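You operate a simulated robot arm through the tools that you are given. There is no shell and no other tool. Be economical: measure what you need, move in short steps, check, and stop when the job is done.

The job below is to be done with a simulated robot arm. You get a single attempt, and the scene is never put back.

TASK
Pack both units from the two-slot stand into the plywood crate and latch it.
Fine: one unit in each groove, a foam block across their upper edges, the lid shut.

The check looks at the end state, three seconds after you hand in, the way a careful person would. Anything else that was tipped, shoved, dropped, spilled or broken makes it a failure. Lids that push on must go on centred and level and be pressed home; caps that screw on are set level and turned clockwise until they are tight.

THE ROBOT
A 7-joint arm with a three-finger gripper, on a carriage that runs on a rail from [-1.382, 0] to [1.098, 0] (x, y) and turns from -196 to 137 degrees about z. Base frame: it is fixed where the carriage stands at the start and does not move with it; the origin is on the floor, on the carriage's upright axis, x ahead of it, y to its left, z up. Readings come in m, degrees, newtons and seconds.
With the tool pointing down near the work surface it reaches from about 0.18 to 0.7 m from the robot's upright axis, wherever it stands. Its first joint turns from -115.0 to 115.0 degrees. Places, roughly: foam block (6x19x4 cm) [0.7, -0.4, 0.8]; groove in the plywood crate toward the six-slot ra [0.5, -0.5, 0.8]; groove in the plywood crate toward the two-slot st [0.6, -0.5, 0.8]; plywood crate latch [0.5, -0.3, 1.1]; plywood crate lid [0.5, -0.5, 1.1]. Payload 2.69 kg.
Tool frame: the origin (TCP) lies between the finger pads and is the grasp point; the fingertips stand 0.03 m ahead of it; z points along the fingers, y is the line along which they close. The gripper opens to 0.128 m. The gripper's body begins 0.117 m behind the TCP.
Orientation is that of the tool frame in the base frame, as a unit quaternion [x, y, z, w]. With the fingers straight down and closing along the base's y, the tool's x points along the base's -x, its y along +y and its z along -z.

THE INTERFACE
- The arm moves only by the tool move_arm. Its argument "motion" is one flat list of numbers, 7 for each row, row after row: the shift along the tool's x, y, z in m, then the turn, a rotation vector about the tool's x, y, z in degrees, then the finger opening in m, from 0 to 0.128. In form: [tx, ty, tz, wx, wy, wz, grip, tx, ty, tz, wx, wy, wz, grip, ...]. A call has 1 to 10 rows; each row is the pose to reach, as a shift and turn from the pose commanded when the call began, along the tool's axes at that moment. A row lasts 0.2 s, in which the tool goes at most 0.05 m and 8.6 degrees; a call with a longer step from one row to the next is refused whole, and so is a gripper value outside its range. A pose out of reach is approached as far as the arm can. The call stops where the force on the tool passes 90 N (or 10 N more than at its start, if that is more) or the arm is blocked; 0.2 s more then pass. Each finger halts on what it meets, pressing with about 40 N; the grip force reading is that of the motor and also rises with nothing between the fingers. The clock runs only during rows and for 0.2 s after the last one: add rows that repeat a pose to give the fingers time. The reply holds the time, the measured pose of the TCP, the force on the tool along the base axes, the opening and the grip force, in the units named above and with some noise, with the torque about the TCP (base axes, N m) and any sound that the robot's microphone picked up.
- Cameras (640 x 400 px; columns grow to the right, rows downward): "scene" is now at [-0.0233, 0.0962, 1.7825]; the picture's right is [-0.91, -0.42, 0.00], its down [-0.29, 0.63, -0.72] and it looks along [0.30, -0.66, -0.69] (base axes); focal length 255 px, centre (320, 200). "wrist" rides on the gripper at [0.059, 0.054, -0.131] in the tool frame; the picture's right is [-0.68, 0.74, 0.00], its down [-0.62, -0.57, -0.55] and it looks along [-0.40, -0.37, 0.84] (tool axes); focal length 234 px, centre (320, 200). There is no depth. A picture from a camera that has moved, and an enlarged one, comes with that camera's place and axes in the base frame and with its lens.
- get_image(camera): a new picture of that camera. It takes no simulated time.
- lift_body(by): slides the trunk up (or, below 0, down) by that many m; the arm and the scene camera ride with it, the base frame stays. It gives what a move gives, with no picture.
- roll_base(legs): drives the robot by 1 to 6 legs, each [ahead, left, turn to the left] in m, m and degrees, along the robot's own axes; the way and the turn of a leg run together, so that a leg with both is an arc; at most 1.5 m and 180 degrees a leg. The arm and the cameras ride along, it lands a little off, and it stops where it bumps. It keeps to its track: a leg is cut to what the track allows. It gives what a move gives.
- pan_tilt(pan, tilt): turns the head with the scene camera to pan (to the left, within 155 degrees either way) and tilt (down, from -29 to 69), counted from straight ahead of the robot. It gives what a move gives.
- close_up(camera, box): a new picture of the part [left, top, right, bottom] of that camera's present view, enlarged. It takes no simulated time.
- close_job(): hands the job in; it is judged then, once.

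Go step by step. Nothing tells you exact positions but the pictures and the camera data: compare them with the known pose of the tool, close in by small moves and look again before you grip or let go. The budget is 120 turns and 98 pictures, counting those below and the enlarged ones. Unless the task says otherwise, let go and move clear before handing in, and close with one line.

The tools are called after "Call:" as a command line: name --argument value ..., lists and objects as JSON in quotes. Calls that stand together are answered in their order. move_arm: Moves the arm, as the interface text tells. Its arguments: {"type":"object","properties":{"motion":{"type":"array"}},"required":["motion"]} The other tools are called the same way: lift_body (by) slides the trunk up or down; roll_base (legs) drives the base; pan_tilt (pan, tilt) turns the head that bears the scene camera; get_image (camera) takes a picture; close_up (camera, box) takes an enlarged picture of a part of a camera's view; close_job () hands the job in.

At the start:

```text
t: 0.0
eef_pos: [0.3897, -0.1754, 1.4635]
tool_rot: [0.001, 1.0, 0.0, 0.001]
contact_force: [-0.2, 0.1, 0.0]
torque: [0.01, 0.0, 0.0]
gripper_width: 0.1279
grasp_force: 0.1
trunk travel left (down, up): [-0.938, 0.052]
robot x, y, heading: [0.0017, 0.0033, 0.0]
head pan, tilt: [-65.2, 43.7]
```

scene: 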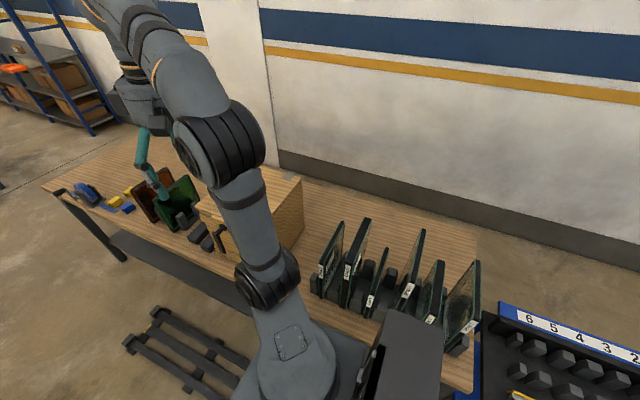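
wrist: 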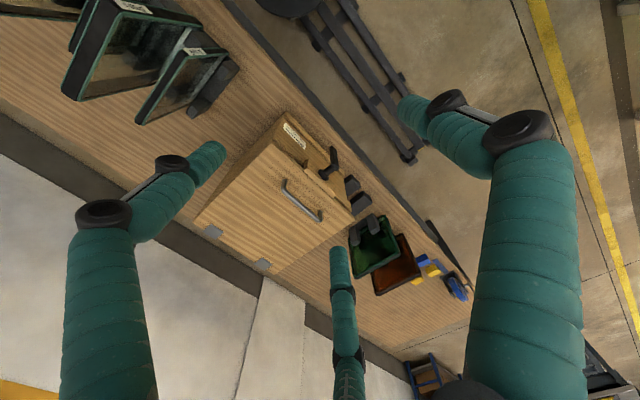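

I see a table with a closed crate (latch on the front, handle on the lid), a two-slot stand with green and brown boards beyond it, and a six-slot rack on the near side. I'll look closer first.

Call:
close_up --camera "wrist" --box '[180, 80, 500, 300]'

Call:
close_up --camera "scene" --box '[40, 120, 340, 310]'

```text
1.82 times, centred on (340, 190) of wrist
camera zoom: at [0.3318, -0.1212, 1.5952], right [0.68, 0.74, 0.0], down [0.61, -0.57, 0.55], along [0.41, -0.37, -0.84], focal length 426 px, centre (284, 218)
```

zoom: 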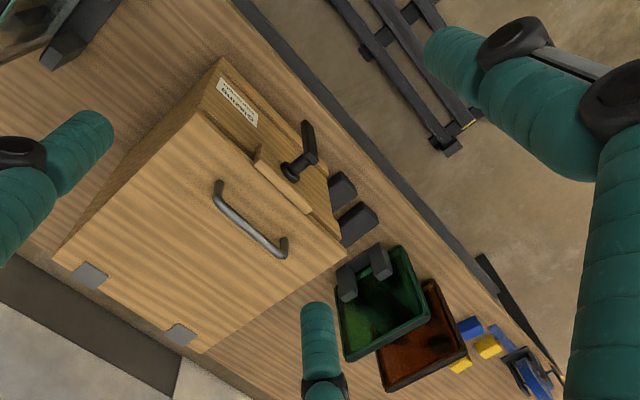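

```text
2.11 times, centred on (190, 215) of scene
camera zoom: at [-0.0233, 0.0962, 1.7825], right [-0.91, -0.42, 0.0], down [-0.29, 0.63, -0.72], along [0.3, -0.66, -0.69], focal length 536 px, centre (594, 168)
```

zoom: 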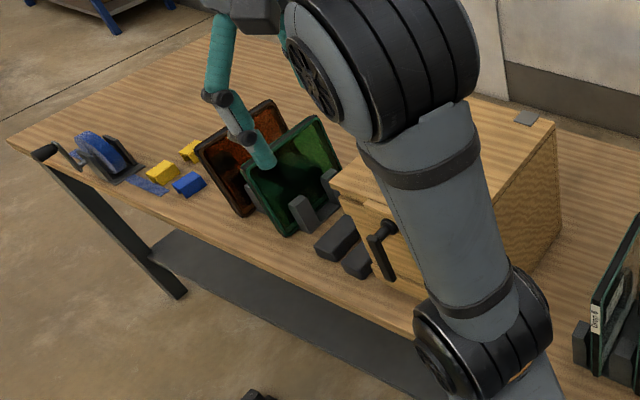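

Crate top spans about x 0.39–0.69, y −0.63 to −0.32, z≈1.1, with its hinges at the back and the latch in front. I'll drive along the rail and face the table.

Call:
roll_base --legs '[[0.6, 0, 0], [0, 0, -90]]'

Call:
pan_tilt --pan 0 --tilt 45

Call:
get_image --camera "scene"

Call:
get_image --camera "wrist"

```text
t: 7.2
eef_pos: [0.435, -0.3934, 1.4628]
tool_rot: [0.701, 0.714, -0.001, 0.001]
contact_force: [-0.1, 0.7, -0.2]
torque: [0.03, 0.0, -0.01]
gripper_width: 0.1277
grasp_force: 0.0
trunk travel left (down, up): [-0.938, 0.052]
robot x, y, heading: [0.6024, -0.0014, -88.9]
head pan, tilt: [-65.2, 43.7]
```

```text
t: 8.6
eef_pos: [0.4349, -0.3935, 1.4635]
tool_rot: [0.701, 0.713, -0.001, 0.0]
contact_force: [-0.8, -0.7, -0.6]
torque: [0.02, -0.01, 0.02]
gripper_width: 0.1284
grasp_force: 0.0
trunk travel left (down, up): [-0.938, 0.052]
robot x, y, heading: [0.6015, 0.0011, -89.0]
head pan, tilt: [0.0, 45.0]
```

```text
93 pictures are left
camera scene: at [0.7741, -0.016, 1.7806], right [-1.0, -0.02, 0.0], down [-0.01, 0.71, -0.71], along [0.01, -0.71, -0.71], focal length 255 px, centre (320, 200)
```

scene: 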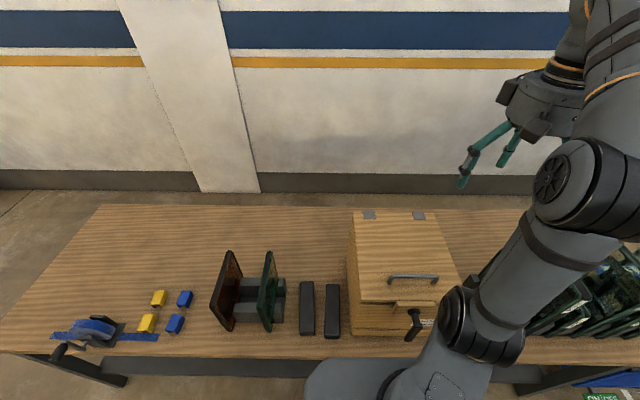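

```text
92 pictures are left
camera wrist: at [0.4877, -0.3332, 1.5952], right [0.75, -0.66, 0.0], down [-0.56, -0.62, 0.55], along [-0.36, -0.41, -0.84], focal length 234 px, centre (320, 200)
```

wrist: 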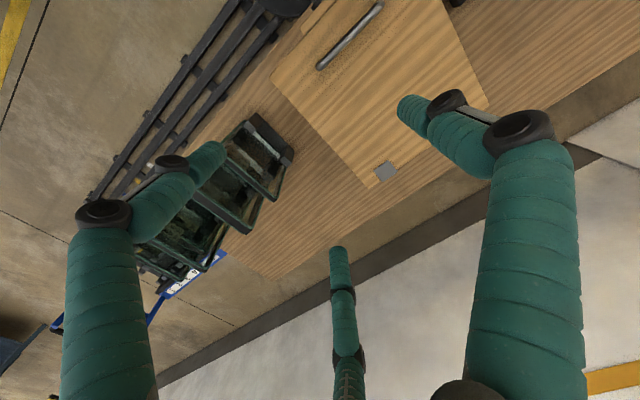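

Two dark foam-like blocks lie between the stand and the crate. I'll zoom on them, the stand and the gripper.

Call:
close_up --camera "scene" --box '[200, 200, 480, 360]'

Call:
close_up --camera "scene" --box '[430, 40, 640, 220]'

```text
2.29 times, centred on (340, 280) of scene
camera zoom: at [0.7741, -0.016, 1.7806], right [-1.0, -0.02, 0.0], down [-0.01, 0.71, -0.71], along [0.01, -0.71, -0.71], focal length 582 px, centre (274, 17)
```

zoom: 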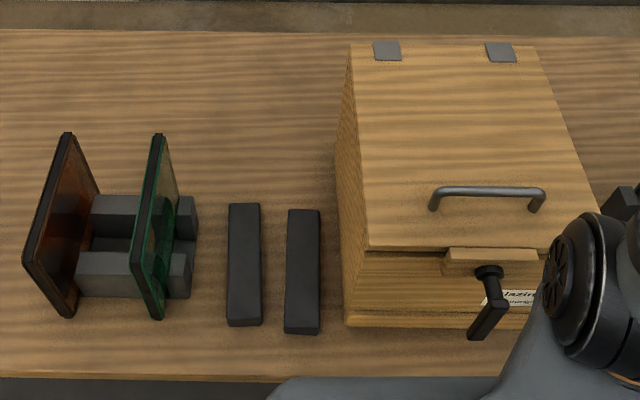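

```text
2.22 times, centred on (535, 130) of scene
camera zoom: at [0.7741, -0.016, 1.7806], right [-1.0, -0.02, 0.0], down [-0.01, 0.71, -0.71], along [0.01, -0.71, -0.71], focal length 566 px, centre (-158, 356)
```

zoom: 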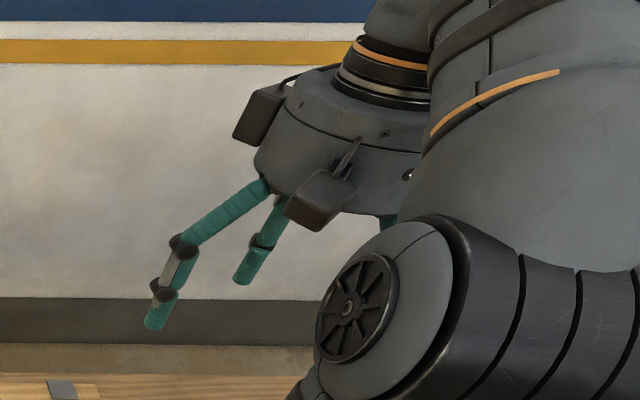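

The gripper looks to have three visible digits, so I'll close it part-way in free air to see how they move.

Call:
move_arm --motion '[0, 0, 0, 0, 0, 0, 0.02, 0, 0, 0, 0, 0, 0, 0.02, 0, 0, 0, 0, 0, 0, 0.02, 0, 0, 0, 0, 0, 0, 0.02, 0, 0, 0, 0, 0, 0, 0.02, 0, 0, 0, 0, 0, 0, 0.02, 0, 0, 0, 0, 0, 0, 0.02]'

Call:
get_image --camera "wrist"

Call:
close_up --camera "scene" --box '[430, 40, 640, 220]'

```text
t: 10.2
eef_pos: [0.4354, -0.393, 1.464]
tool_rot: [0.701, 0.713, -0.001, 0.0]
contact_force: [0.3, 0.1, 0.0]
torque: [-0.01, 0.0, 0.02]
gripper_width: 0.0201
grasp_force: 0.1
trunk travel left (down, up): [-0.938, 0.052]
robot x, y, heading: [0.6014, 0.0016, -88.8]
head pan, tilt: [0.0, 45.0]
```

```text
89 pictures are left
camera wrist: at [0.4877, -0.3332, 1.5952], right [0.75, -0.66, 0.0], down [-0.56, -0.62, 0.55], along [-0.36, -0.41, -0.84], focal length 234 px, centre (320, 200)
```

wrist: 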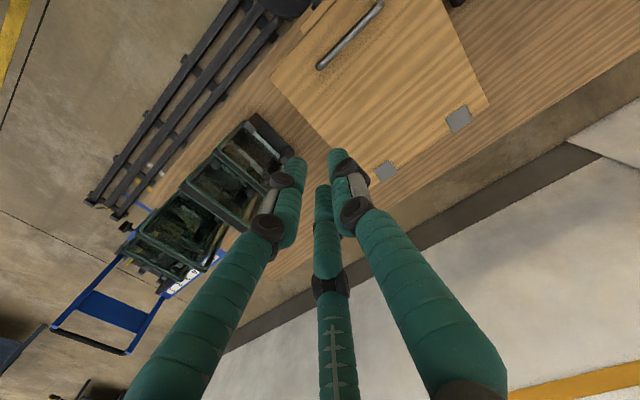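

```text
2.22 times, centred on (535, 130) of scene
camera zoom: at [0.7742, -0.016, 1.7806], right [-1.0, -0.02, 0.0], down [-0.01, 0.71, -0.71], along [0.01, -0.71, -0.71], focal length 566 px, centre (-158, 356)
```

zoom: 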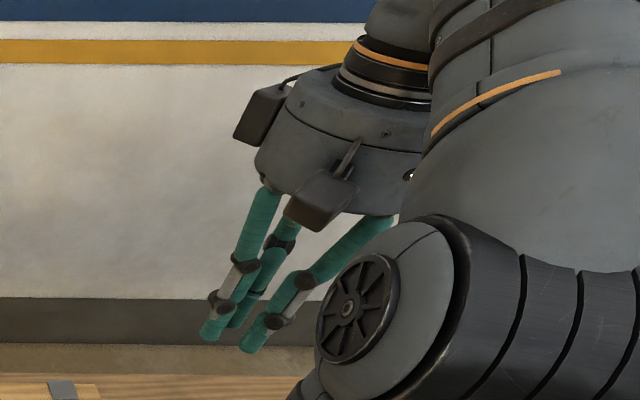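

The digits converge about the TCP as described. Now a closer look at the latch.

Call:
close_up --camera "scene" --box '[360, 260, 460, 350]'

```text
4.44 times, centred on (410, 305) of scene
camera zoom: at [0.7742, -0.016, 1.7806], right [-1.0, -0.02, 0.0], down [-0.01, 0.71, -0.71], along [0.01, -0.71, -0.71], focal length 1132 px, centre (-80, -267)
```

zoom: 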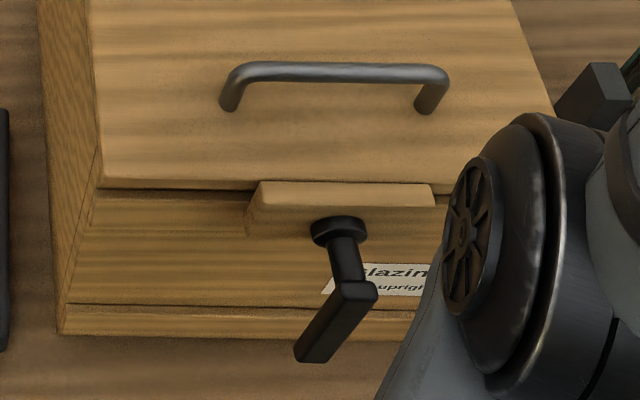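

The latch lever hangs straight down at about x 0.528, y −0.255, z 1.09→1.00, pivoting about an axis along y. I'll go to the stand side, face −x and look at the crate front before touching it.

Call:
roll_base --legs '[[0, 0.43, 0], [0, 0, -90]]'

Call:
pan_tilt --pan 30 --tilt 40

Call:
get_image --camera "scene"

```text
t: 16.6
eef_pos: [0.6298, 0.1715, 1.4627]
tool_rot: [1.0, 0.005, -0.001, 0.0]
contact_force: [-0.2, -0.3, 0.1]
torque: [0.01, 0.03, -0.04]
gripper_width: 0.0203
grasp_force: 0.0
trunk travel left (down, up): [-0.938, 0.052]
robot x, y, heading: [1.0214, -0.003, -179.4]
head pan, tilt: [0.0, 45.0]
```

```text
t: 17.5
eef_pos: [0.6296, 0.1719, 1.4637]
tool_rot: [1.0, 0.004, -0.001, -0.001]
contact_force: [-0.1, 0.1, -0.4]
torque: [0.0, -0.01, 0.0]
gripper_width: 0.0198
grasp_force: 0.0
trunk travel left (down, up): [-0.938, 0.052]
robot x, y, heading: [1.0241, 0.0003, -179.4]
head pan, tilt: [30.0, 40.0]
```

```text
86 pictures are left
camera scene: at [1.0114, -0.2091, 1.7879], right [-0.51, 0.86, 0.0], down [0.55, 0.33, -0.77], along [-0.66, -0.39, -0.64], focal length 255 px, centre (320, 200)
```

scene: 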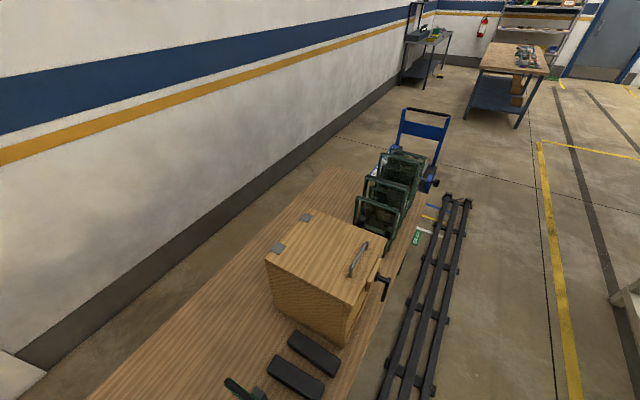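

Call:
close_up --camera "scene" --box '[250, 200, 410, 350]'

Call:
get_image --camera "wrist"

```text
2.67 times, centred on (330, 275) of scene
camera zoom: at [1.0114, -0.2091, 1.7879], right [-0.51, 0.86, 0.0], down [0.55, 0.33, -0.77], along [-0.66, -0.39, -0.64], focal length 679 px, centre (293, 0)
```

zoom: 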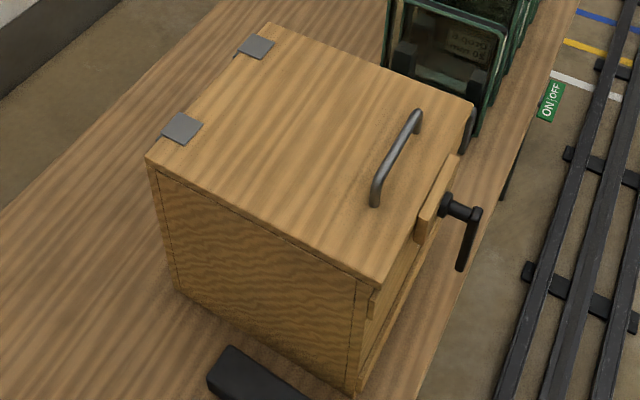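

```text
84 pictures are left
camera wrist: at [0.6885, 0.1189, 1.5952], right [-0.67, -0.74, 0.0], down [-0.62, 0.56, 0.55], along [-0.41, 0.37, -0.84], focal length 234 px, centre (320, 200)
```

wrist: 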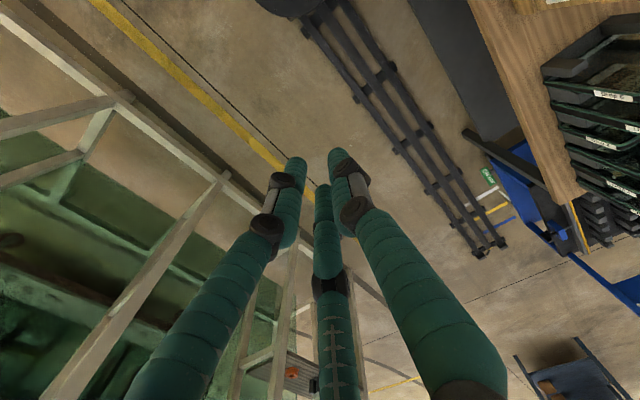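

The lever hangs down below a boss on the lid-front strip. I'll tilt the tool to point at −y (fingers closed) so I can push the lever around, then lower the trunk.

Call:
move_arm --motion '[0, 0, 0, -8, 0, 0, 0, 0, 0, 0, -16, 0, 0, 0, 0, 0, 0, -24, 0, 0, 0, 0, 0, 0, -32, 0, 0, 0, 0, 0, 0, -40, 0, 0, 0, 0, 0, 0, -48, 0, 0, 0, 0, 0, 0, -56, 0, 0, 0, 0, 0, 0, -64, 0, 0, 0, 0, 0, 0, -72, 0, 0, 0, 0, 0, 0, -80, 0, 0, 0]'

Call:
lift_body --by -0.3

Call:
get_image --camera "scene"

Call:
get_image --camera "wrist"

```text
t: 19.7
eef_pos: [0.6333, 0.1176, 1.446]
tool_rot: [0.783, 0.004, 0.002, 0.622]
contact_force: [0.1, -0.1, 0.3]
torque: [-0.03, 0.0, 0.01]
gripper_width: 0.0023
grasp_force: 31.0
out of reach, approached as far as the arm can: row 1, 2, 3, 4, 5, 6, 7, 8, 9, 10
trunk travel left (down, up): [-0.938, 0.052]
robot x, y, heading: [1.0231, 0.0021, -179.7]
head pan, tilt: [30.0, 40.0]
```

```text
t: 22.7
eef_pos: [0.635, 0.1153, 1.1458]
tool_rot: [0.784, 0.004, 0.003, 0.621]
contact_force: [0.0, 0.4, -0.2]
torque: [0.02, 0.0, 0.04]
gripper_width: 0.0021
grasp_force: 31.2
trunk travel left (down, up): [-0.638, 0.352]
robot x, y, heading: [1.0224, -0.0011, -179.4]
head pan, tilt: [30.0, 40.0]
```

```text
83 pictures are left
camera scene: at [1.0115, -0.2092, 1.4879], right [-0.51, 0.86, 0.0], down [0.55, 0.33, -0.77], along [-0.66, -0.39, -0.64], focal length 255 px, centre (320, 200)
```

scene: 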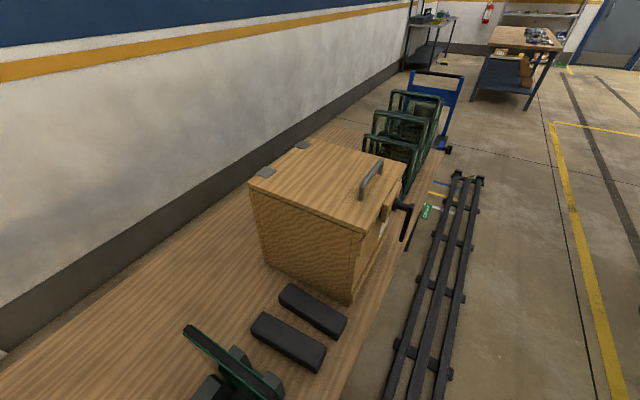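

```text
82 pictures are left
camera wrist: at [0.6923, 0.2314, 1.2289], right [-0.67, -0.17, 0.72], down [-0.62, 0.66, -0.42], along [-0.4, -0.73, -0.55], focal length 234 px, centre (320, 200)
```

wrist: 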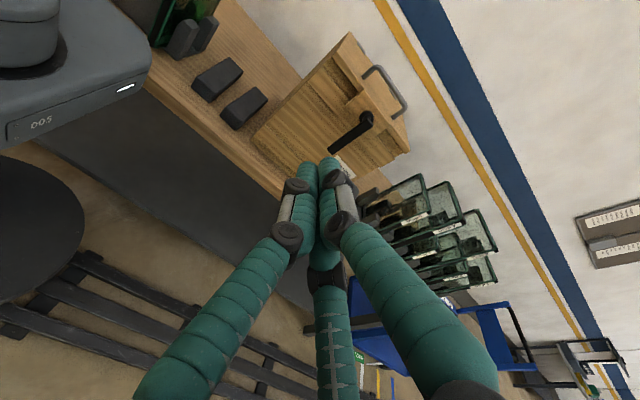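

Call:
close_up --camera "wrist" --box '[250, 30, 430, 200]'

Call:
close_up --camera "scene" --box '[320, 150, 440, 310]'

```text
2.35 times, centred on (340, 115) of wrist
camera zoom: at [0.6923, 0.2314, 1.2289], right [-0.67, -0.17, 0.72], down [-0.62, 0.66, -0.42], along [-0.4, -0.73, -0.55], focal length 551 px, centre (273, 400)
```

zoom: 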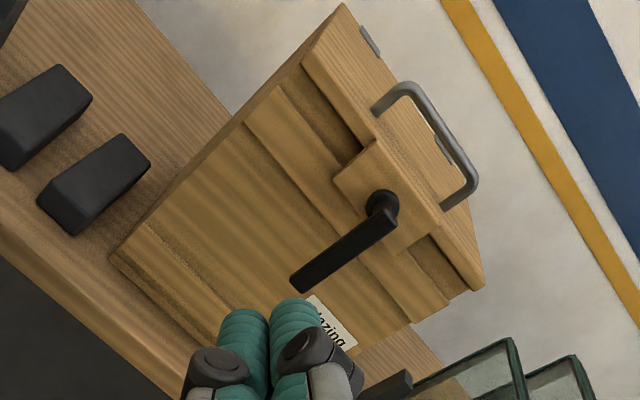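

```text
2.50 times, centred on (380, 230) of scene
camera zoom: at [1.0115, -0.2092, 1.4879], right [-0.51, 0.86, 0.0], down [0.55, 0.33, -0.77], along [-0.66, -0.39, -0.64], focal length 637 px, centre (170, 125)
```

zoom: 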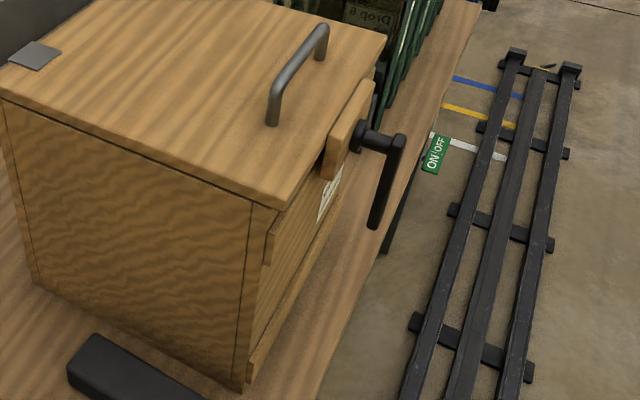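

Lid carries a front plate with the latch boss; the lever hangs vertical. I'll bring the closed fingertips to the +x side of the lever.

Call:
move_arm --motion '[-0.008, -0.005, 0.04, 0, 0, 0, 0, -0.016, -0.01, 0.08, 0, 0, 0, 0, -0.024, -0.015, 0.125, 0, 0, 0, 0, -0.03, -0.02, 0.17, 0, 0, 0, 0, -0.036, -0.025, 0.215, 0, 0, 0, 0, -0.042, -0.03, 0.26, 0, 0, 0, 0, -0.05, -0.032, 0.3, 0, 0, 0, 0]'

Call:
get_image --camera "wrist"

```text
t: 24.3
eef_pos: [0.5866, -0.1713, 1.0452]
tool_rot: [0.784, 0.003, 0.002, 0.621]
contact_force: [0.8, -0.3, 0.5]
torque: [-0.04, 0.0, 0.0]
gripper_width: 0.002
grasp_force: 31.5
trunk travel left (down, up): [-0.638, 0.352]
robot x, y, heading: [1.0223, 0.0006, -179.3]
head pan, tilt: [30.0, 40.0]
```

```text
79 pictures are left
camera wrist: at [0.6448, -0.0556, 1.1279], right [-0.67, -0.17, 0.72], down [-0.62, 0.66, -0.42], along [-0.4, -0.73, -0.55], focal length 234 px, centre (320, 200)
```

wrist: 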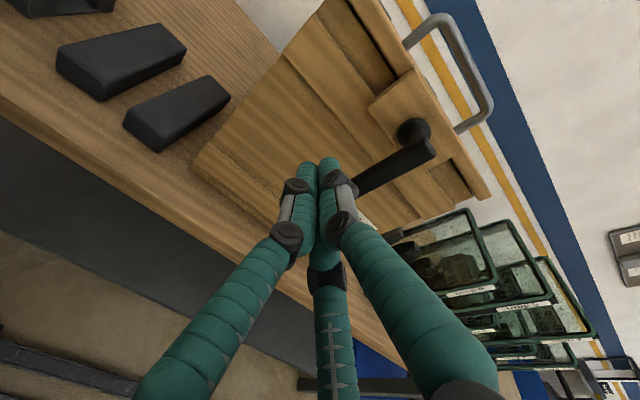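

Call:
move_arm --motion '[0, 0, 0.04, 0, 0, 0, 0, 0, 0, 0.078, 0, 0, 0, 0, -0.015, 0, 0.078, 0, 0, 0, 0, -0.025, 0, 0.078, 0, 0, 0, 0, -0.035, 0, 0.078, 0, 0, 0, 0, -0.045, 0, 0.078, 0, 0, 0, 0, -0.05, 0, 0.078, 0, 0, 0, 0]'

Call:
close_up --camera "wrist" --box '[220, 0, 500, 220]'

```text
t: 25.9
eef_pos: [0.5532, -0.2461, 1.0285]
tool_rot: [0.787, 0.014, 0.01, 0.616]
contact_force: [53.2, 13.2, -5.6]
torque: [-0.16, -0.39, -0.17]
gripper_width: 0.0019
grasp_force: 31.9
trunk travel left (down, up): [-0.638, 0.352]
robot x, y, heading: [1.0228, 0.002, -179.4]
head pan, tilt: [30.0, 40.0]
```

```text
1.82 times, centred on (360, 110) of wrist
camera zoom: at [0.6078, -0.1293, 1.1124], right [-0.67, -0.2, 0.72], down [-0.64, 0.65, -0.42], along [-0.38, -0.74, -0.56], focal length 426 px, centre (247, 364)
```

zoom: 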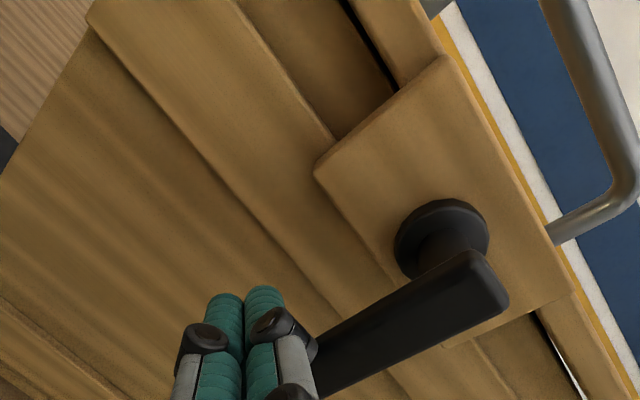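

The lever doesn't move toward −x (53 N against a stop). I'll go round to the other side and push toward +x.

Call:
move_arm --motion '[0.03, 0, 0, 0, 0, 0, 0, 0.03, 0, -0.045, 0, 0, 0, 0, 0.03, 0, -0.09, 0, 0, 0, 0, -0.015, 0, -0.09, 0, 0, 0, 0, -0.055, 0, -0.09, 0, 0, 0, 0, -0.08, 0, -0.09, 0, 0, 0, 0, -0.08, 0, -0.045, 0, 0, 0, 0, -0.08, 0, 0, 0, 0, 0, 0]'

```text
t: 27.7
eef_pos: [0.4572, -0.2483, 1.0305]
tool_rot: [0.784, 0.004, 0.002, 0.621]
contact_force: [0.1, -0.5, 0.2]
torque: [-0.03, -0.01, 0.0]
gripper_width: 0.0021
grasp_force: 31.7
trunk travel left (down, up): [-0.638, 0.352]
robot x, y, heading: [1.0236, -0.0019, -179.3]
head pan, tilt: [30.0, 40.0]
```

Call:
move_arm --motion '[0.03, 0, 0, 0, 0, 0, 0, 0.045, 0, 0, 0, 0, 0, 0, 0.055, 0, 0, 0, 0, 0, 0, 0.065, 0, 0, 0, 0, 0, 0, 0.073, 0, 0, 0, 0, 0, 0]'

Call:
close_up --camera "wrist" --box '[180, 0, 500, 220]'

```text
t: 28.9
eef_pos: [0.5315, -0.2471, 1.0308]
tool_rot: [0.784, 0.003, 0.002, 0.621]
contact_force: [0.5, -0.1, 0.1]
torque: [0.01, 0.01, -0.01]
gripper_width: 0.0021
grasp_force: 31.2
trunk travel left (down, up): [-0.638, 0.352]
robot x, y, heading: [1.0207, 0.0019, -179.5]
head pan, tilt: [30.0, 40.0]
```

```text
1.82 times, centred on (340, 110) of wrist
camera zoom: at [0.5891, -0.1306, 1.1131], right [-0.67, -0.17, 0.72], down [-0.62, 0.66, -0.42], along [-0.4, -0.73, -0.55], focal length 426 px, centre (284, 364)
```

zoom: 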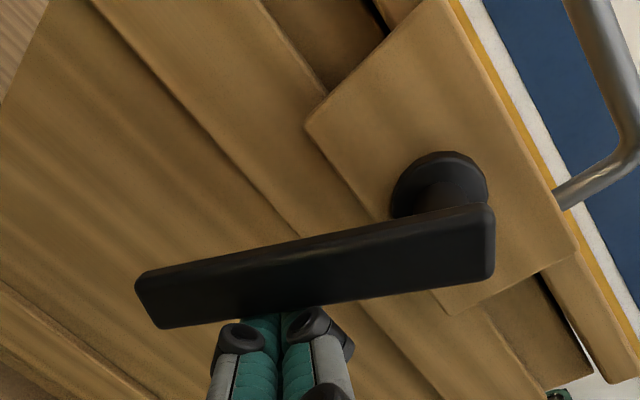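

The lever swings freely toward +x. Continue along the arc to horizontal.

Call:
move_arm --motion '[0.015, 0, 0, 0, 0, 0, 0, 0.029, 0, 0, 0, 0, 0, 0, 0.04, 0.008, -0.002, 0, 0, 0, 0, 0.051, 0.018, -0.004, 0, 0, 0, 0, 0.057, 0.028, -0.006, 0, 0, 0, 0, 0.062, 0.038, -0.009, 0, 0, 0, 0, 0.063, 0.043, -0.01, 0, 0, 0, 0]'

Call:
close_up --camera "wrist" --box '[180, 0, 500, 220]'

```text
t: 30.5
eef_pos: [0.5916, -0.2448, 1.0719]
tool_rot: [0.784, 0.004, 0.002, 0.621]
contact_force: [-1.5, 2.0, -8.2]
torque: [-0.06, -0.04, 0.01]
gripper_width: 0.0023
grasp_force: 31.5
trunk travel left (down, up): [-0.638, 0.352]
robot x, y, heading: [1.0217, -0.0015, -179.5]
head pan, tilt: [30.0, 40.0]
```

```text
1.82 times, centred on (340, 110) of wrist
camera zoom: at [0.6501, -0.1298, 1.1554], right [-0.67, -0.17, 0.72], down [-0.62, 0.66, -0.42], along [-0.4, -0.73, -0.55], focal length 426 px, centre (284, 364)
```

zoom: 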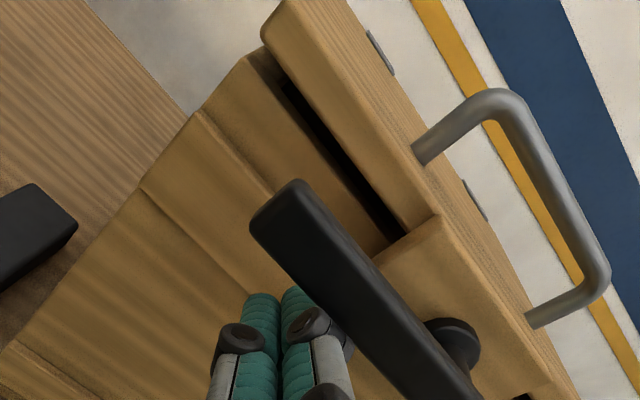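

Lever is about horizontal. A small further push up will tell whether it's at its end stop.

Call:
move_arm --motion '[0.001, 0.006, -0.001, 0, 0, 0, 0, 0.001, 0.01, -0.002, 0, 0, 0, 0]'

```text
t: 31.1
eef_pos: [0.5938, -0.2466, 1.0835]
tool_rot: [0.783, 0.004, 0.002, 0.622]
contact_force: [-4.9, 3.2, -7.3]
torque: [-0.11, -0.11, 0.02]
gripper_width: 0.0023
grasp_force: 31.7
trunk travel left (down, up): [-0.638, 0.352]
robot x, y, heading: [1.0196, 0.0017, -179.2]
head pan, tilt: [30.0, 40.0]
```

Call:
move_arm --motion '[0.003, -0.01, -0.02, 0, 0, 0, 0, 0.01, -0.02, -0.06, 0, 0, 0, 0, 0.02, -0.02, -0.1, 0, 0, 0, 0, 0.03, -0.02, -0.145, 0, 0, 0, 0]'

Call:
close_up --camera "scene" --box '[320, 130, 440, 290]'

Call:
get_image --camera "wrist"

```text
t: 32.1
eef_pos: [0.6272, -0.0972, 1.0971]
tool_rot: [0.783, 0.005, 0.002, 0.622]
contact_force: [-0.9, -0.4, -0.2]
torque: [0.0, -0.03, -0.06]
gripper_width: 0.0019
grasp_force: 31.3
trunk travel left (down, up): [-0.638, 0.352]
robot x, y, heading: [1.0194, -0.0021, -179.2]
head pan, tilt: [30.0, 40.0]
```

```text
2.50 times, centred on (380, 210) of scene
camera zoom: at [1.0123, -0.208, 1.4881], right [-0.51, 0.86, 0.0], down [0.55, 0.33, -0.77], along [-0.66, -0.39, -0.64], focal length 637 px, centre (170, 175)
```

zoom: 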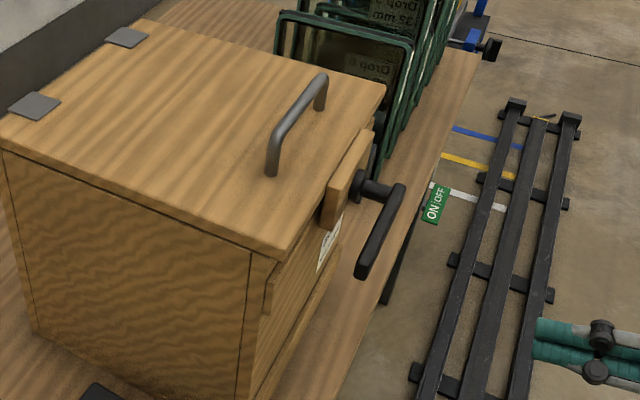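

```text
74 pictures are left
camera wrist: at [0.6833, 0.0196, 1.1798], right [-0.67, -0.17, 0.72], down [-0.62, 0.66, -0.43], along [-0.4, -0.73, -0.55], focal length 234 px, centre (320, 200)
```

wrist: 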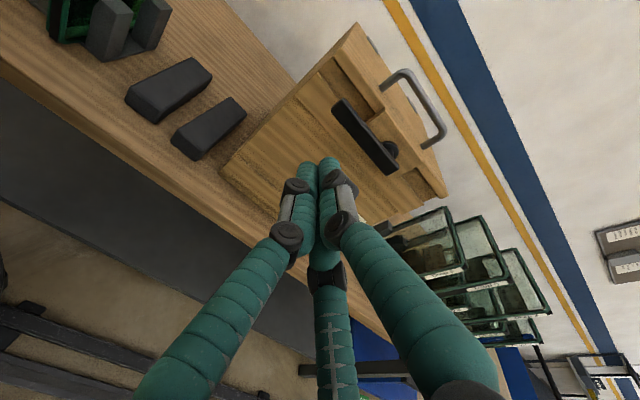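

Lever now stays horizontal (unlatched). I'll raise the trunk, bring the tool vertical and go face the crate to open the lid.

Call:
lift_body --by 0.28

Call:
move_arm --motion '[0, 0, 0, 8, 0, 0, 0.05, 0, 0, 0, 16, 0, 0, 0.05, 0, 0, 0, 24, 0, 0, 0.05, 0, 0, 0, 32, 0, 0, 0.05, 0, 0, 0, 40, 0, 0, 0.05, 0, 0, 0, 48, 0, 0, 0.05, 0, 0, 0, 56, 0, 0, 0.05, 0, 0, 0, 64, 0, 0, 0.05, 0, 0, 0, 72, 0, 0, 0.05, 0, 0, 0, 76.9, 0, 0, 0.05]'

Call:
roll_base --legs '[[0, 0, 90], [0, -0.45, 0]]'

Call:
pan_tilt --pan 0 --tilt 45

Call:
get_image --camera "scene"

Call:
get_image --camera "wrist"

```text
t: 35.0
eef_pos: [0.6248, -0.0981, 1.3767]
tool_rot: [0.784, 0.005, 0.003, 0.621]
contact_force: [-0.8, -0.7, -0.7]
torque: [-0.03, 0.02, -0.01]
gripper_width: 0.0022
grasp_force: 31.8
trunk travel left (down, up): [-0.918, 0.072]
robot x, y, heading: [1.0209, 0.0005, -179.4]
head pan, tilt: [30.0, 40.0]
```

```text
t: 37.2
eef_pos: [0.6243, -0.0991, 1.3771]
tool_rot: [1.0, 0.005, -0.001, -0.001]
contact_force: [0.5, -0.3, 0.8]
torque: [0.05, -0.01, 0.02]
gripper_width: 0.0502
grasp_force: 0.0
trunk travel left (down, up): [-0.918, 0.072]
robot x, y, heading: [1.018, 0.0019, -179.4]
head pan, tilt: [30.0, 40.0]
```

```text
t: 43.8
eef_pos: [0.6799, -0.3946, 1.3762]
tool_rot: [0.695, 0.719, -0.001, 0.0]
contact_force: [0.0, 0.0, 0.1]
torque: [-0.02, 0.0, -0.01]
gripper_width: 0.0499
grasp_force: 0.0
trunk travel left (down, up): [-0.918, 0.072]
robot x, y, heading: [0.5718, -0.0009, -88.0]
head pan, tilt: [30.0, 40.0]
```

```text
t: 44.7
eef_pos: [0.6798, -0.3944, 1.3761]
tool_rot: [0.694, 0.72, -0.001, -0.001]
contact_force: [-0.5, 0.0, 0.8]
torque: [0.0, -0.02, 0.05]
gripper_width: 0.0497
grasp_force: 0.1
trunk travel left (down, up): [-0.918, 0.072]
robot x, y, heading: [0.5716, -0.0004, -88.0]
head pan, tilt: [0.0, 45.0]
```

```text
73 pictures are left
camera scene: at [0.7442, -0.0132, 1.7606], right [-1.0, -0.04, 0.0], down [-0.03, 0.71, -0.71], along [0.03, -0.71, -0.71], focal length 255 px, centre (320, 200)
```

scene: 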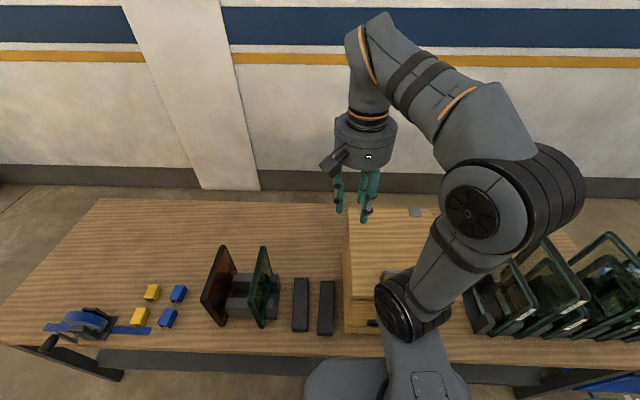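

```text
72 pictures are left
camera wrist: at [0.7328, -0.3335, 1.5083], right [0.76, -0.65, 0.0], down [-0.54, -0.63, 0.55], along [-0.36, -0.42, -0.83], focal length 234 px, centre (320, 200)
```

wrist: 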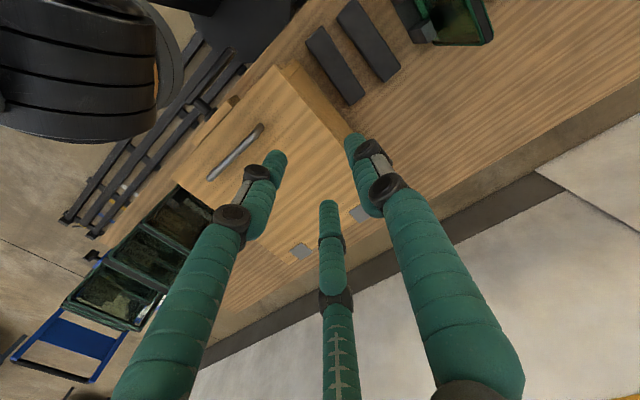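

Tool's vertical. Yaw it so the fingers close along y and go above the lid handle (about x 0.525, y −0.354, z 1.143).

Call:
move_arm --motion '[0.005, -0.015, 0.01, 0, 0, -8.5, 0.05, 0.01, -0.03, 0.02, 0, 0, -17, 0.05, 0.015, -0.045, 0.03, 0, 0, -25.5, 0.05, 0.02, -0.06, 0.04, 0, 0, -34, 0.05, 0.025, -0.08, 0.05, 0, 0, -42.5, 0.05, 0.03, -0.095, 0.06, 0, 0, -51, 0.05, 0.035, -0.11, 0.07, 0, 0, -59.5, 0.05, 0.04, -0.125, 0.08, 0, 0, -68, 0.05, 0.043, -0.14, 0.09, 0, 0, -76.5, 0.05, 0.045, -0.1535, 0.1, 0, 0, -85, 0.05]'

Call:
move_arm --motion '[0, 0, 0, 0, 0, -3, 0.05]'

Call:
get_image --camera "wrist"

```text
t: 46.9
eef_pos: [0.5253, -0.3543, 1.2778]
tool_rot: [0.025, 1.0, -0.001, 0.0]
contact_force: [-0.8, -0.6, -0.1]
torque: [-0.03, -0.01, -0.01]
gripper_width: 0.05
grasp_force: 0.1
trunk travel left (down, up): [-0.918, 0.072]
robot x, y, heading: [0.5719, 0.001, -87.9]
head pan, tilt: [0.0, 45.0]
```

```text
t: 47.3
eef_pos: [0.5261, -0.3543, 1.2774]
tool_rot: [0.0, 1.0, -0.001, 0.0]
contact_force: [0.5, 0.1, 0.5]
torque: [-0.01, -0.03, 0.0]
gripper_width: 0.0501
grasp_force: 0.2
trunk travel left (down, up): [-0.918, 0.072]
robot x, y, heading: [0.5719, -0.0008, -87.9]
head pan, tilt: [0.0, 45.0]
```

```text
71 pictures are left
camera wrist: at [0.4673, -0.3004, 1.4083], right [0.68, 0.74, 0.0], down [0.62, -0.56, 0.55], along [0.4, -0.37, -0.84], focal length 234 px, centre (320, 200)
```

wrist: 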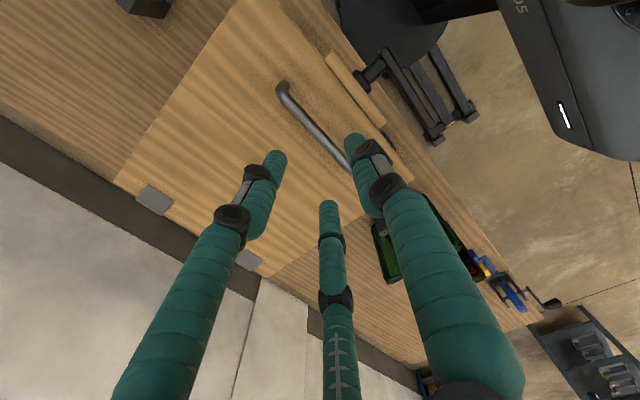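

Bar is right under the TCP. Descend and grip.

Call:
move_arm --motion '[0, -0.002, 0.04, 0, 0, 0, 0.05, 0, -0.002, 0.08, 0, 0, 0, 0.05, 0, -0.002, 0.105, 0, 0, 0, 0.05, 0, -0.002, 0.117, 0, 0, 0, 0.05, 0, -0.002, 0.117, 0, 0, 0, 0.0, 0, -0.002, 0.117, 0, 0, 0, 0.0, 0, -0.002, 0.117, 0, 0, 0, 0.0, 0, -0.002, 0.117, 0, 0, 0, 0.0]'

Call:
get_image --camera "wrist"

```text
t: 49.1
eef_pos: [0.5247, -0.3601, 1.161]
tool_rot: [0.0, 1.0, -0.002, 0.0]
contact_force: [0.4, -8.4, 0.9]
torque: [0.04, 0.0, 0.0]
gripper_width: 0.019
grasp_force: 32.8
trunk travel left (down, up): [-0.918, 0.072]
robot x, y, heading: [0.5752, 0.0031, -88.0]
head pan, tilt: [0.0, 45.0]
```

```text
70 pictures are left
camera wrist: at [0.4665, -0.305, 1.2925], right [0.68, 0.74, 0.0], down [0.62, -0.56, 0.55], along [0.4, -0.37, -0.84], focal length 234 px, centre (320, 200)
```

wrist: 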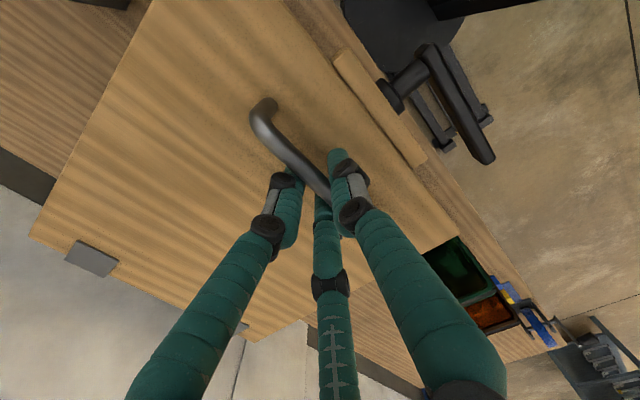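

Handle gripped. Lift along the hinge arc, first 20°.

Call:
move_arm --motion '[0, -0.005, -0.023, 0, 0, 0, 0, 0, -0.012, -0.047, 0, 0, 0, 0, 0, -0.021, -0.069, 0, 0, 0, 0, 0, -0.0316, -0.0914, 0, 0, 0, 0]'

Call:
get_image --camera "scene"

```text
t: 50.1
eef_pos: [0.5247, -0.3946, 1.2499]
tool_rot: [0.0, 1.0, -0.001, -0.001]
contact_force: [-0.8, -16.5, -21.8]
torque: [-0.2, -0.02, 0.07]
gripper_width: 0.0193
grasp_force: 44.1
trunk travel left (down, up): [-0.918, 0.072]
robot x, y, heading: [0.5705, -0.001, -88.0]
head pan, tilt: [0.0, 45.0]
```

```text
69 pictures are left
camera scene: at [0.7436, -0.02, 1.7604], right [-1.0, -0.04, 0.0], down [-0.02, 0.71, -0.7], along [0.02, -0.7, -0.71], focal length 255 px, centre (320, 200)
```

scene: 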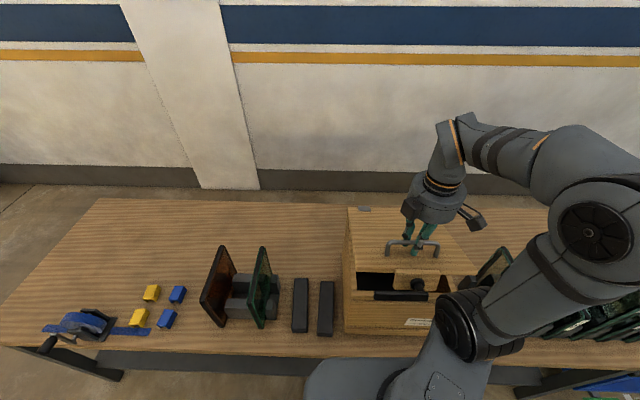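

Lid is opening smoothly. Continue the arc.

Call:
move_arm --motion '[0, -0.0134, -0.0219, 0, 0, 0, 0, 0, -0.0287, -0.0419, 0, 0, 0, 0, 0, -0.0442, -0.0588, 0, 0, 0, 0, 0, -0.0611, -0.0743, 0, 0, 0, 0, 0, -0.0793, -0.0883, 0, 0, 0, 0, 0, -0.0986, -0.1006, 0, 0, 0, 0]'

Call:
get_image --camera "scene"

```text
t: 51.5
eef_pos: [0.5244, -0.4944, 1.3481]
tool_rot: [0.0, 1.0, 0.003, -0.001]
contact_force: [1.3, -14.1, -44.0]
torque: [-0.25, -0.38, 0.3]
gripper_width: 0.0191
grasp_force: 44.1
trunk travel left (down, up): [-0.918, 0.072]
robot x, y, heading: [0.5745, -0.0026, -87.9]
head pan, tilt: [0.0, 45.0]
```

```text
68 pictures are left
camera scene: at [0.7435, -0.0231, 1.7603], right [-1.0, -0.04, 0.0], down [-0.02, 0.71, -0.7], along [0.02, -0.7, -0.71], focal length 255 px, centre (320, 200)
```

scene: 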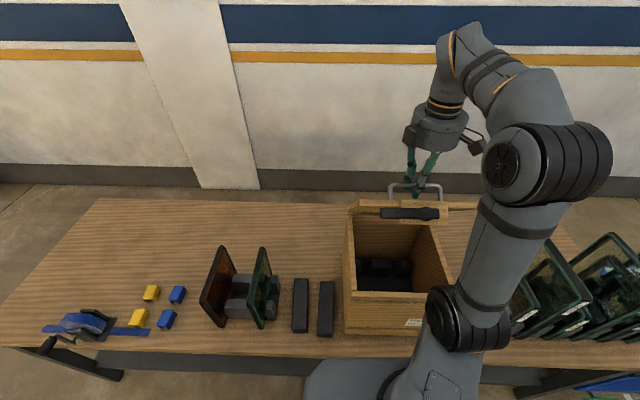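

Call:
move_arm --motion '[0, -0.022, -0.009, 0, 0, 0, 0, 0, -0.0446, -0.017, 0, 0, 0, 0, 0, -0.068, -0.024, 0, 0, 0, 0, 0, -0.0919, -0.029, 0, 0, 0, 0]'

Call:
close_up --camera "scene" --box '[320, 60, 520, 340]'

```text
t: 52.5
eef_pos: [0.5241, -0.5782, 1.3802]
tool_rot: [0.001, 1.0, -0.001, 0.0]
contact_force: [-2.0, 0.5, -14.4]
torque: [-0.02, -0.15, 0.25]
gripper_width: 0.0196
grasp_force: 44.6
trunk travel left (down, up): [-0.918, 0.072]
robot x, y, heading: [0.5704, 0.0001, -87.9]
head pan, tilt: [0.0, 45.0]
```

```text
1.43 times, centred on (420, 200) of scene
camera zoom: at [0.7428, -0.0144, 1.761], right [-1.0, -0.03, 0.0], down [-0.02, 0.71, -0.71], along [0.03, -0.71, -0.71], focal length 364 px, centre (177, 200)
```

zoom: 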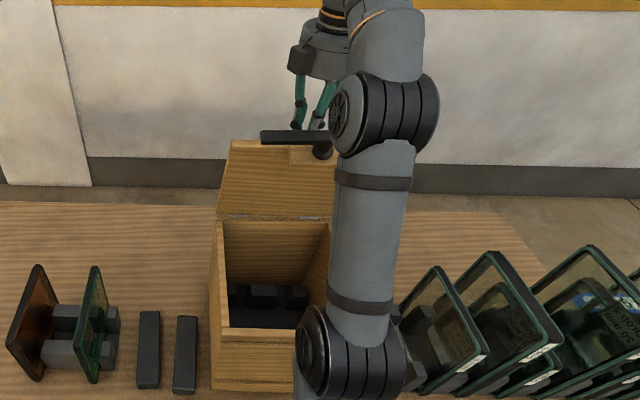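

Call:
move_arm --motion '[0, -0.016, -0.002, 0, 0, 0, 0, 0, -0.0325, -0.0035, 0, 0, 0, 0, 0, -0.045, -0.004, 0, 0, 0, 0, 0, -0.057, -0.004, 0, 0, 0, 0, 0, -0.07, -0.004, 0, 0, 0, 0, 0, -0.0815, -0.003, 0, 0, 0, 0, 0, -0.094, -0.001, 0, 0, 0, 0, 0, -0.1057, 0.001, 0, 0, 0, 0]'

Call:
get_image --camera "wrist"

```text
t: 54.3
eef_pos: [0.5246, -0.6108, 1.3634]
tool_rot: [0.001, 1.0, -0.004, -0.001]
contact_force: [-3.0, 3.6, 27.2]
torque: [0.09, -0.01, 0.46]
gripper_width: 0.0165
grasp_force: 39.7
out of reach, approached as far as the arm can: row 2, 3, 4, 5, 6, 7, 8
trunk travel left (down, up): [-0.918, 0.072]
robot x, y, heading: [0.5755, -0.0007, -87.9]
head pan, tilt: [0.0, 45.0]
```

```text
66 pictures are left
camera wrist: at [0.4667, -0.5551, 1.4949], right [0.68, 0.74, -0.01], down [0.62, -0.56, 0.55], along [0.4, -0.38, -0.83], focal length 234 px, centre (320, 200)
```

wrist: 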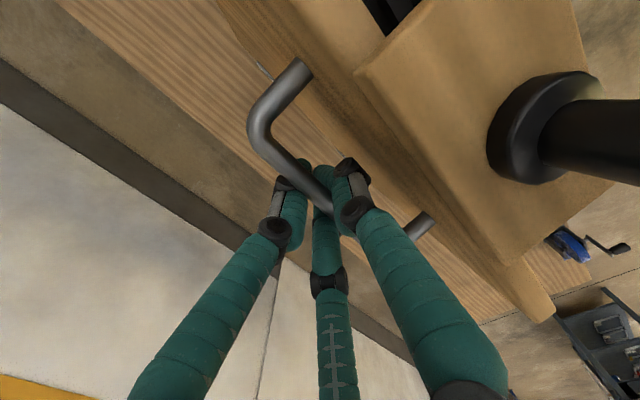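

The vertical tool has hit its reach with the lid near 75–80°. I'll tilt the tool outward while pushing on past vertical.

Call:
move_arm --motion '[0, -0.008, -0.002, 6, 0, 0, 0, 0, -0.018, -0.004, 12, 0, 0, 0, 0, -0.03, -0.004, 18, 0, 0, 0, 0, -0.042, -0.003, 22, 0, 0, 0, 0, -0.055, -0.002, 25, 0, 0, 0, 0, -0.07, 0.0, 28, 0, 0, 0, 0, -0.08, 0.001, 28, 0, 0, 0, 0, -0.09, 0.004, 28, 0, 0, 0]'

Call:
get_image --camera "scene"

Call:
get_image --camera "wrist"

```text
t: 56.1
eef_pos: [0.5265, -0.6914, 1.3515]
tool_rot: [0.003, 0.972, -0.236, 0.003]
contact_force: [-5.8, 9.3, 9.0]
torque: [8.65, -0.22, 0.45]
gripper_width: 0.0668
grasp_force: 42.0
trunk travel left (down, up): [-0.918, 0.072]
robot x, y, heading: [0.5728, 0.0041, -88.0]
head pan, tilt: [0.0, 45.0]
```

```text
65 pictures are left
camera scene: at [0.7421, -0.0055, 1.76], right [-1.0, -0.04, 0.0], down [-0.02, 0.7, -0.71], along [0.03, -0.71, -0.7], focal length 255 px, centre (320, 200)
```

scene: 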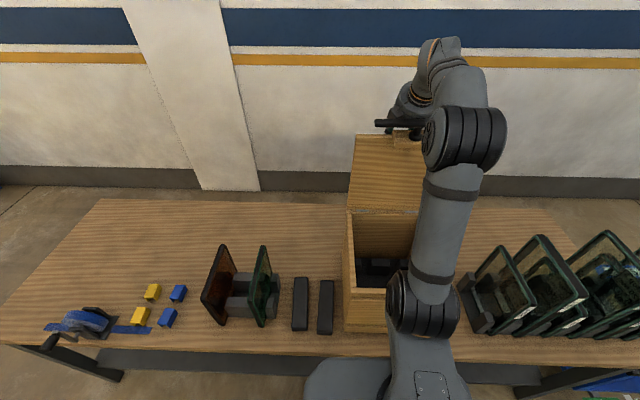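

```text
64 pictures are left
camera wrist: at [0.468, -0.5831, 1.4434], right [0.68, 0.65, -0.33], down [0.61, -0.25, 0.75], along [0.41, -0.71, -0.57], focal length 234 px, centre (320, 200)
```

wrist: 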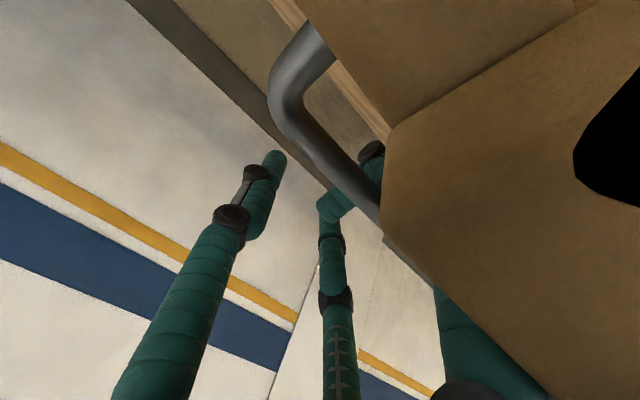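

The lid is at roughly 80–83°; the +y finger sits between bar and lid and is being pried by my tilt. I'll ease the grip open (that finger still hooks the bar), and raise the trunk in small steps to gain reach.

Call:
move_arm --motion '[0, 0, 0, 0, 0, 0, 0.075, 0, 0, 0, 0, 0, 0, 0.075, 0, 0, 0, 0, 0, 0, 0.075]'

Call:
lift_body --by 0.03

Call:
get_image --camera "wrist"

```text
t: 56.9
eef_pos: [0.5264, -0.6994, 1.3548]
tool_rot: [0.001, 0.97, -0.243, 0.0]
contact_force: [1.2, 1.2, -1.3]
torque: [-0.2, -0.01, 0.0]
gripper_width: 0.0806
grasp_force: 1.5
trunk travel left (down, up): [-0.918, 0.072]
robot x, y, heading: [0.569, -0.0011, -87.9]
head pan, tilt: [0.0, 45.0]
```

```text
t: 57.6
eef_pos: [0.5268, -0.7037, 1.371]
tool_rot: [0.002, 0.974, -0.227, 0.003]
contact_force: [0.2, 7.3, -65.5]
torque: [-3.3, -0.04, 0.05]
gripper_width: 0.0905
grasp_force: 7.6
trunk travel left (down, up): [-0.948, 0.042]
robot x, y, heading: [0.5707, 0.0015, -88.1]
head pan, tilt: [0.0, 45.0]
```

```text
63 pictures are left
camera wrist: at [0.4683, -0.596, 1.4653], right [0.68, 0.66, -0.32], down [0.61, -0.27, 0.75], along [0.41, -0.7, -0.58], focal length 234 px, centre (320, 200)
```

wrist: 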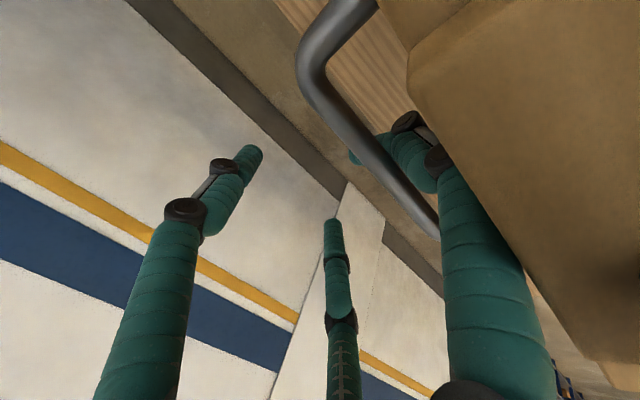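

Call:
move_arm --motion '[0, 0.007, 0.014, 0, 0, 0, 0.09, 0, 0.009, 0.02, -4, 0, 0, 0.085, 0, 0.01, 0.024, -8, 0, 0, 0.08, 0, 0.01, 0.028, -12, 0, 0, 0.075]'

Call:
get_image --camera "wrist"

```text
t: 58.6
eef_pos: [0.525, -0.7042, 1.3557]
tool_rot: [0.002, 0.99, -0.141, 0.0]
contact_force: [-0.6, 5.3, 0.8]
torque: [-0.07, -0.02, 0.02]
gripper_width: 0.0814
grasp_force: 3.0
trunk travel left (down, up): [-0.948, 0.042]
robot x, y, heading: [0.5744, -0.0034, -88.1]
head pan, tilt: [0.0, 45.0]
```

```text
62 pictures are left
camera wrist: at [0.4677, -0.615, 1.468], right [0.68, 0.71, -0.21], down [0.62, -0.39, 0.68], along [0.4, -0.59, -0.7], focal length 234 px, centre (320, 200)
```

wrist: 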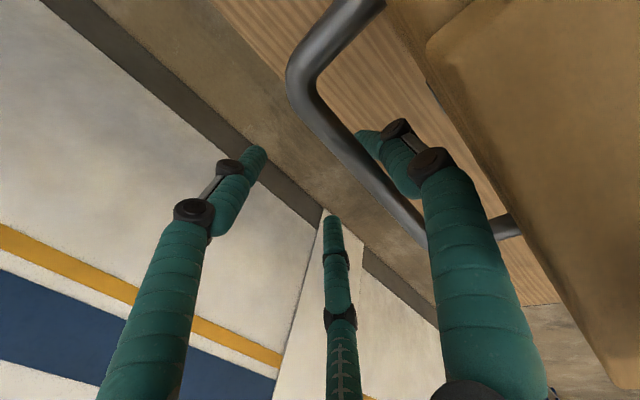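

Clean now: the finger is hooked behind the bar with ~5 N. Push on past vertical.

Call:
move_arm --motion '[0, -0.012, 0.004, 0, 0, 0, 0.08, 0, -0.024, 0.008, 0, 0, 0, 0.08, 0, -0.036, 0.012, 0, 0, 0, 0.08, 0, -0.048, 0.018, 0, 0, 0, 0.08]'

Call:
get_image --camera "scene"

```text
t: 59.6
eef_pos: [0.531, -0.7317, 1.3492]
tool_rot: [0.0, 0.99, -0.14, -0.001]
contact_force: [-0.9, 3.9, -0.6]
torque: [-0.07, -0.05, 0.06]
gripper_width: 0.0837
grasp_force: 2.0
out of reach, approached as far as the arm can: row 3, 4
trunk travel left (down, up): [-0.948, 0.042]
robot x, y, heading: [0.5743, 0.001, -87.9]
head pan, tilt: [0.0, 45.0]
```

```text
61 pictures are left
camera scene: at [0.7437, -0.0127, 1.7907], right [-1.0, -0.03, 0.0], down [-0.02, 0.71, -0.71], along [0.02, -0.71, -0.71], focal length 255 px, centre (320, 200)
```

scene: 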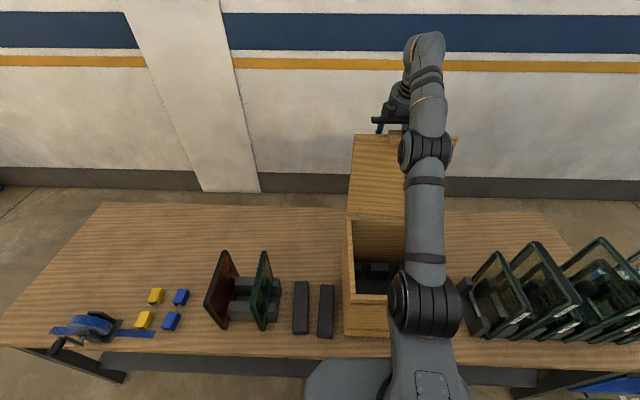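

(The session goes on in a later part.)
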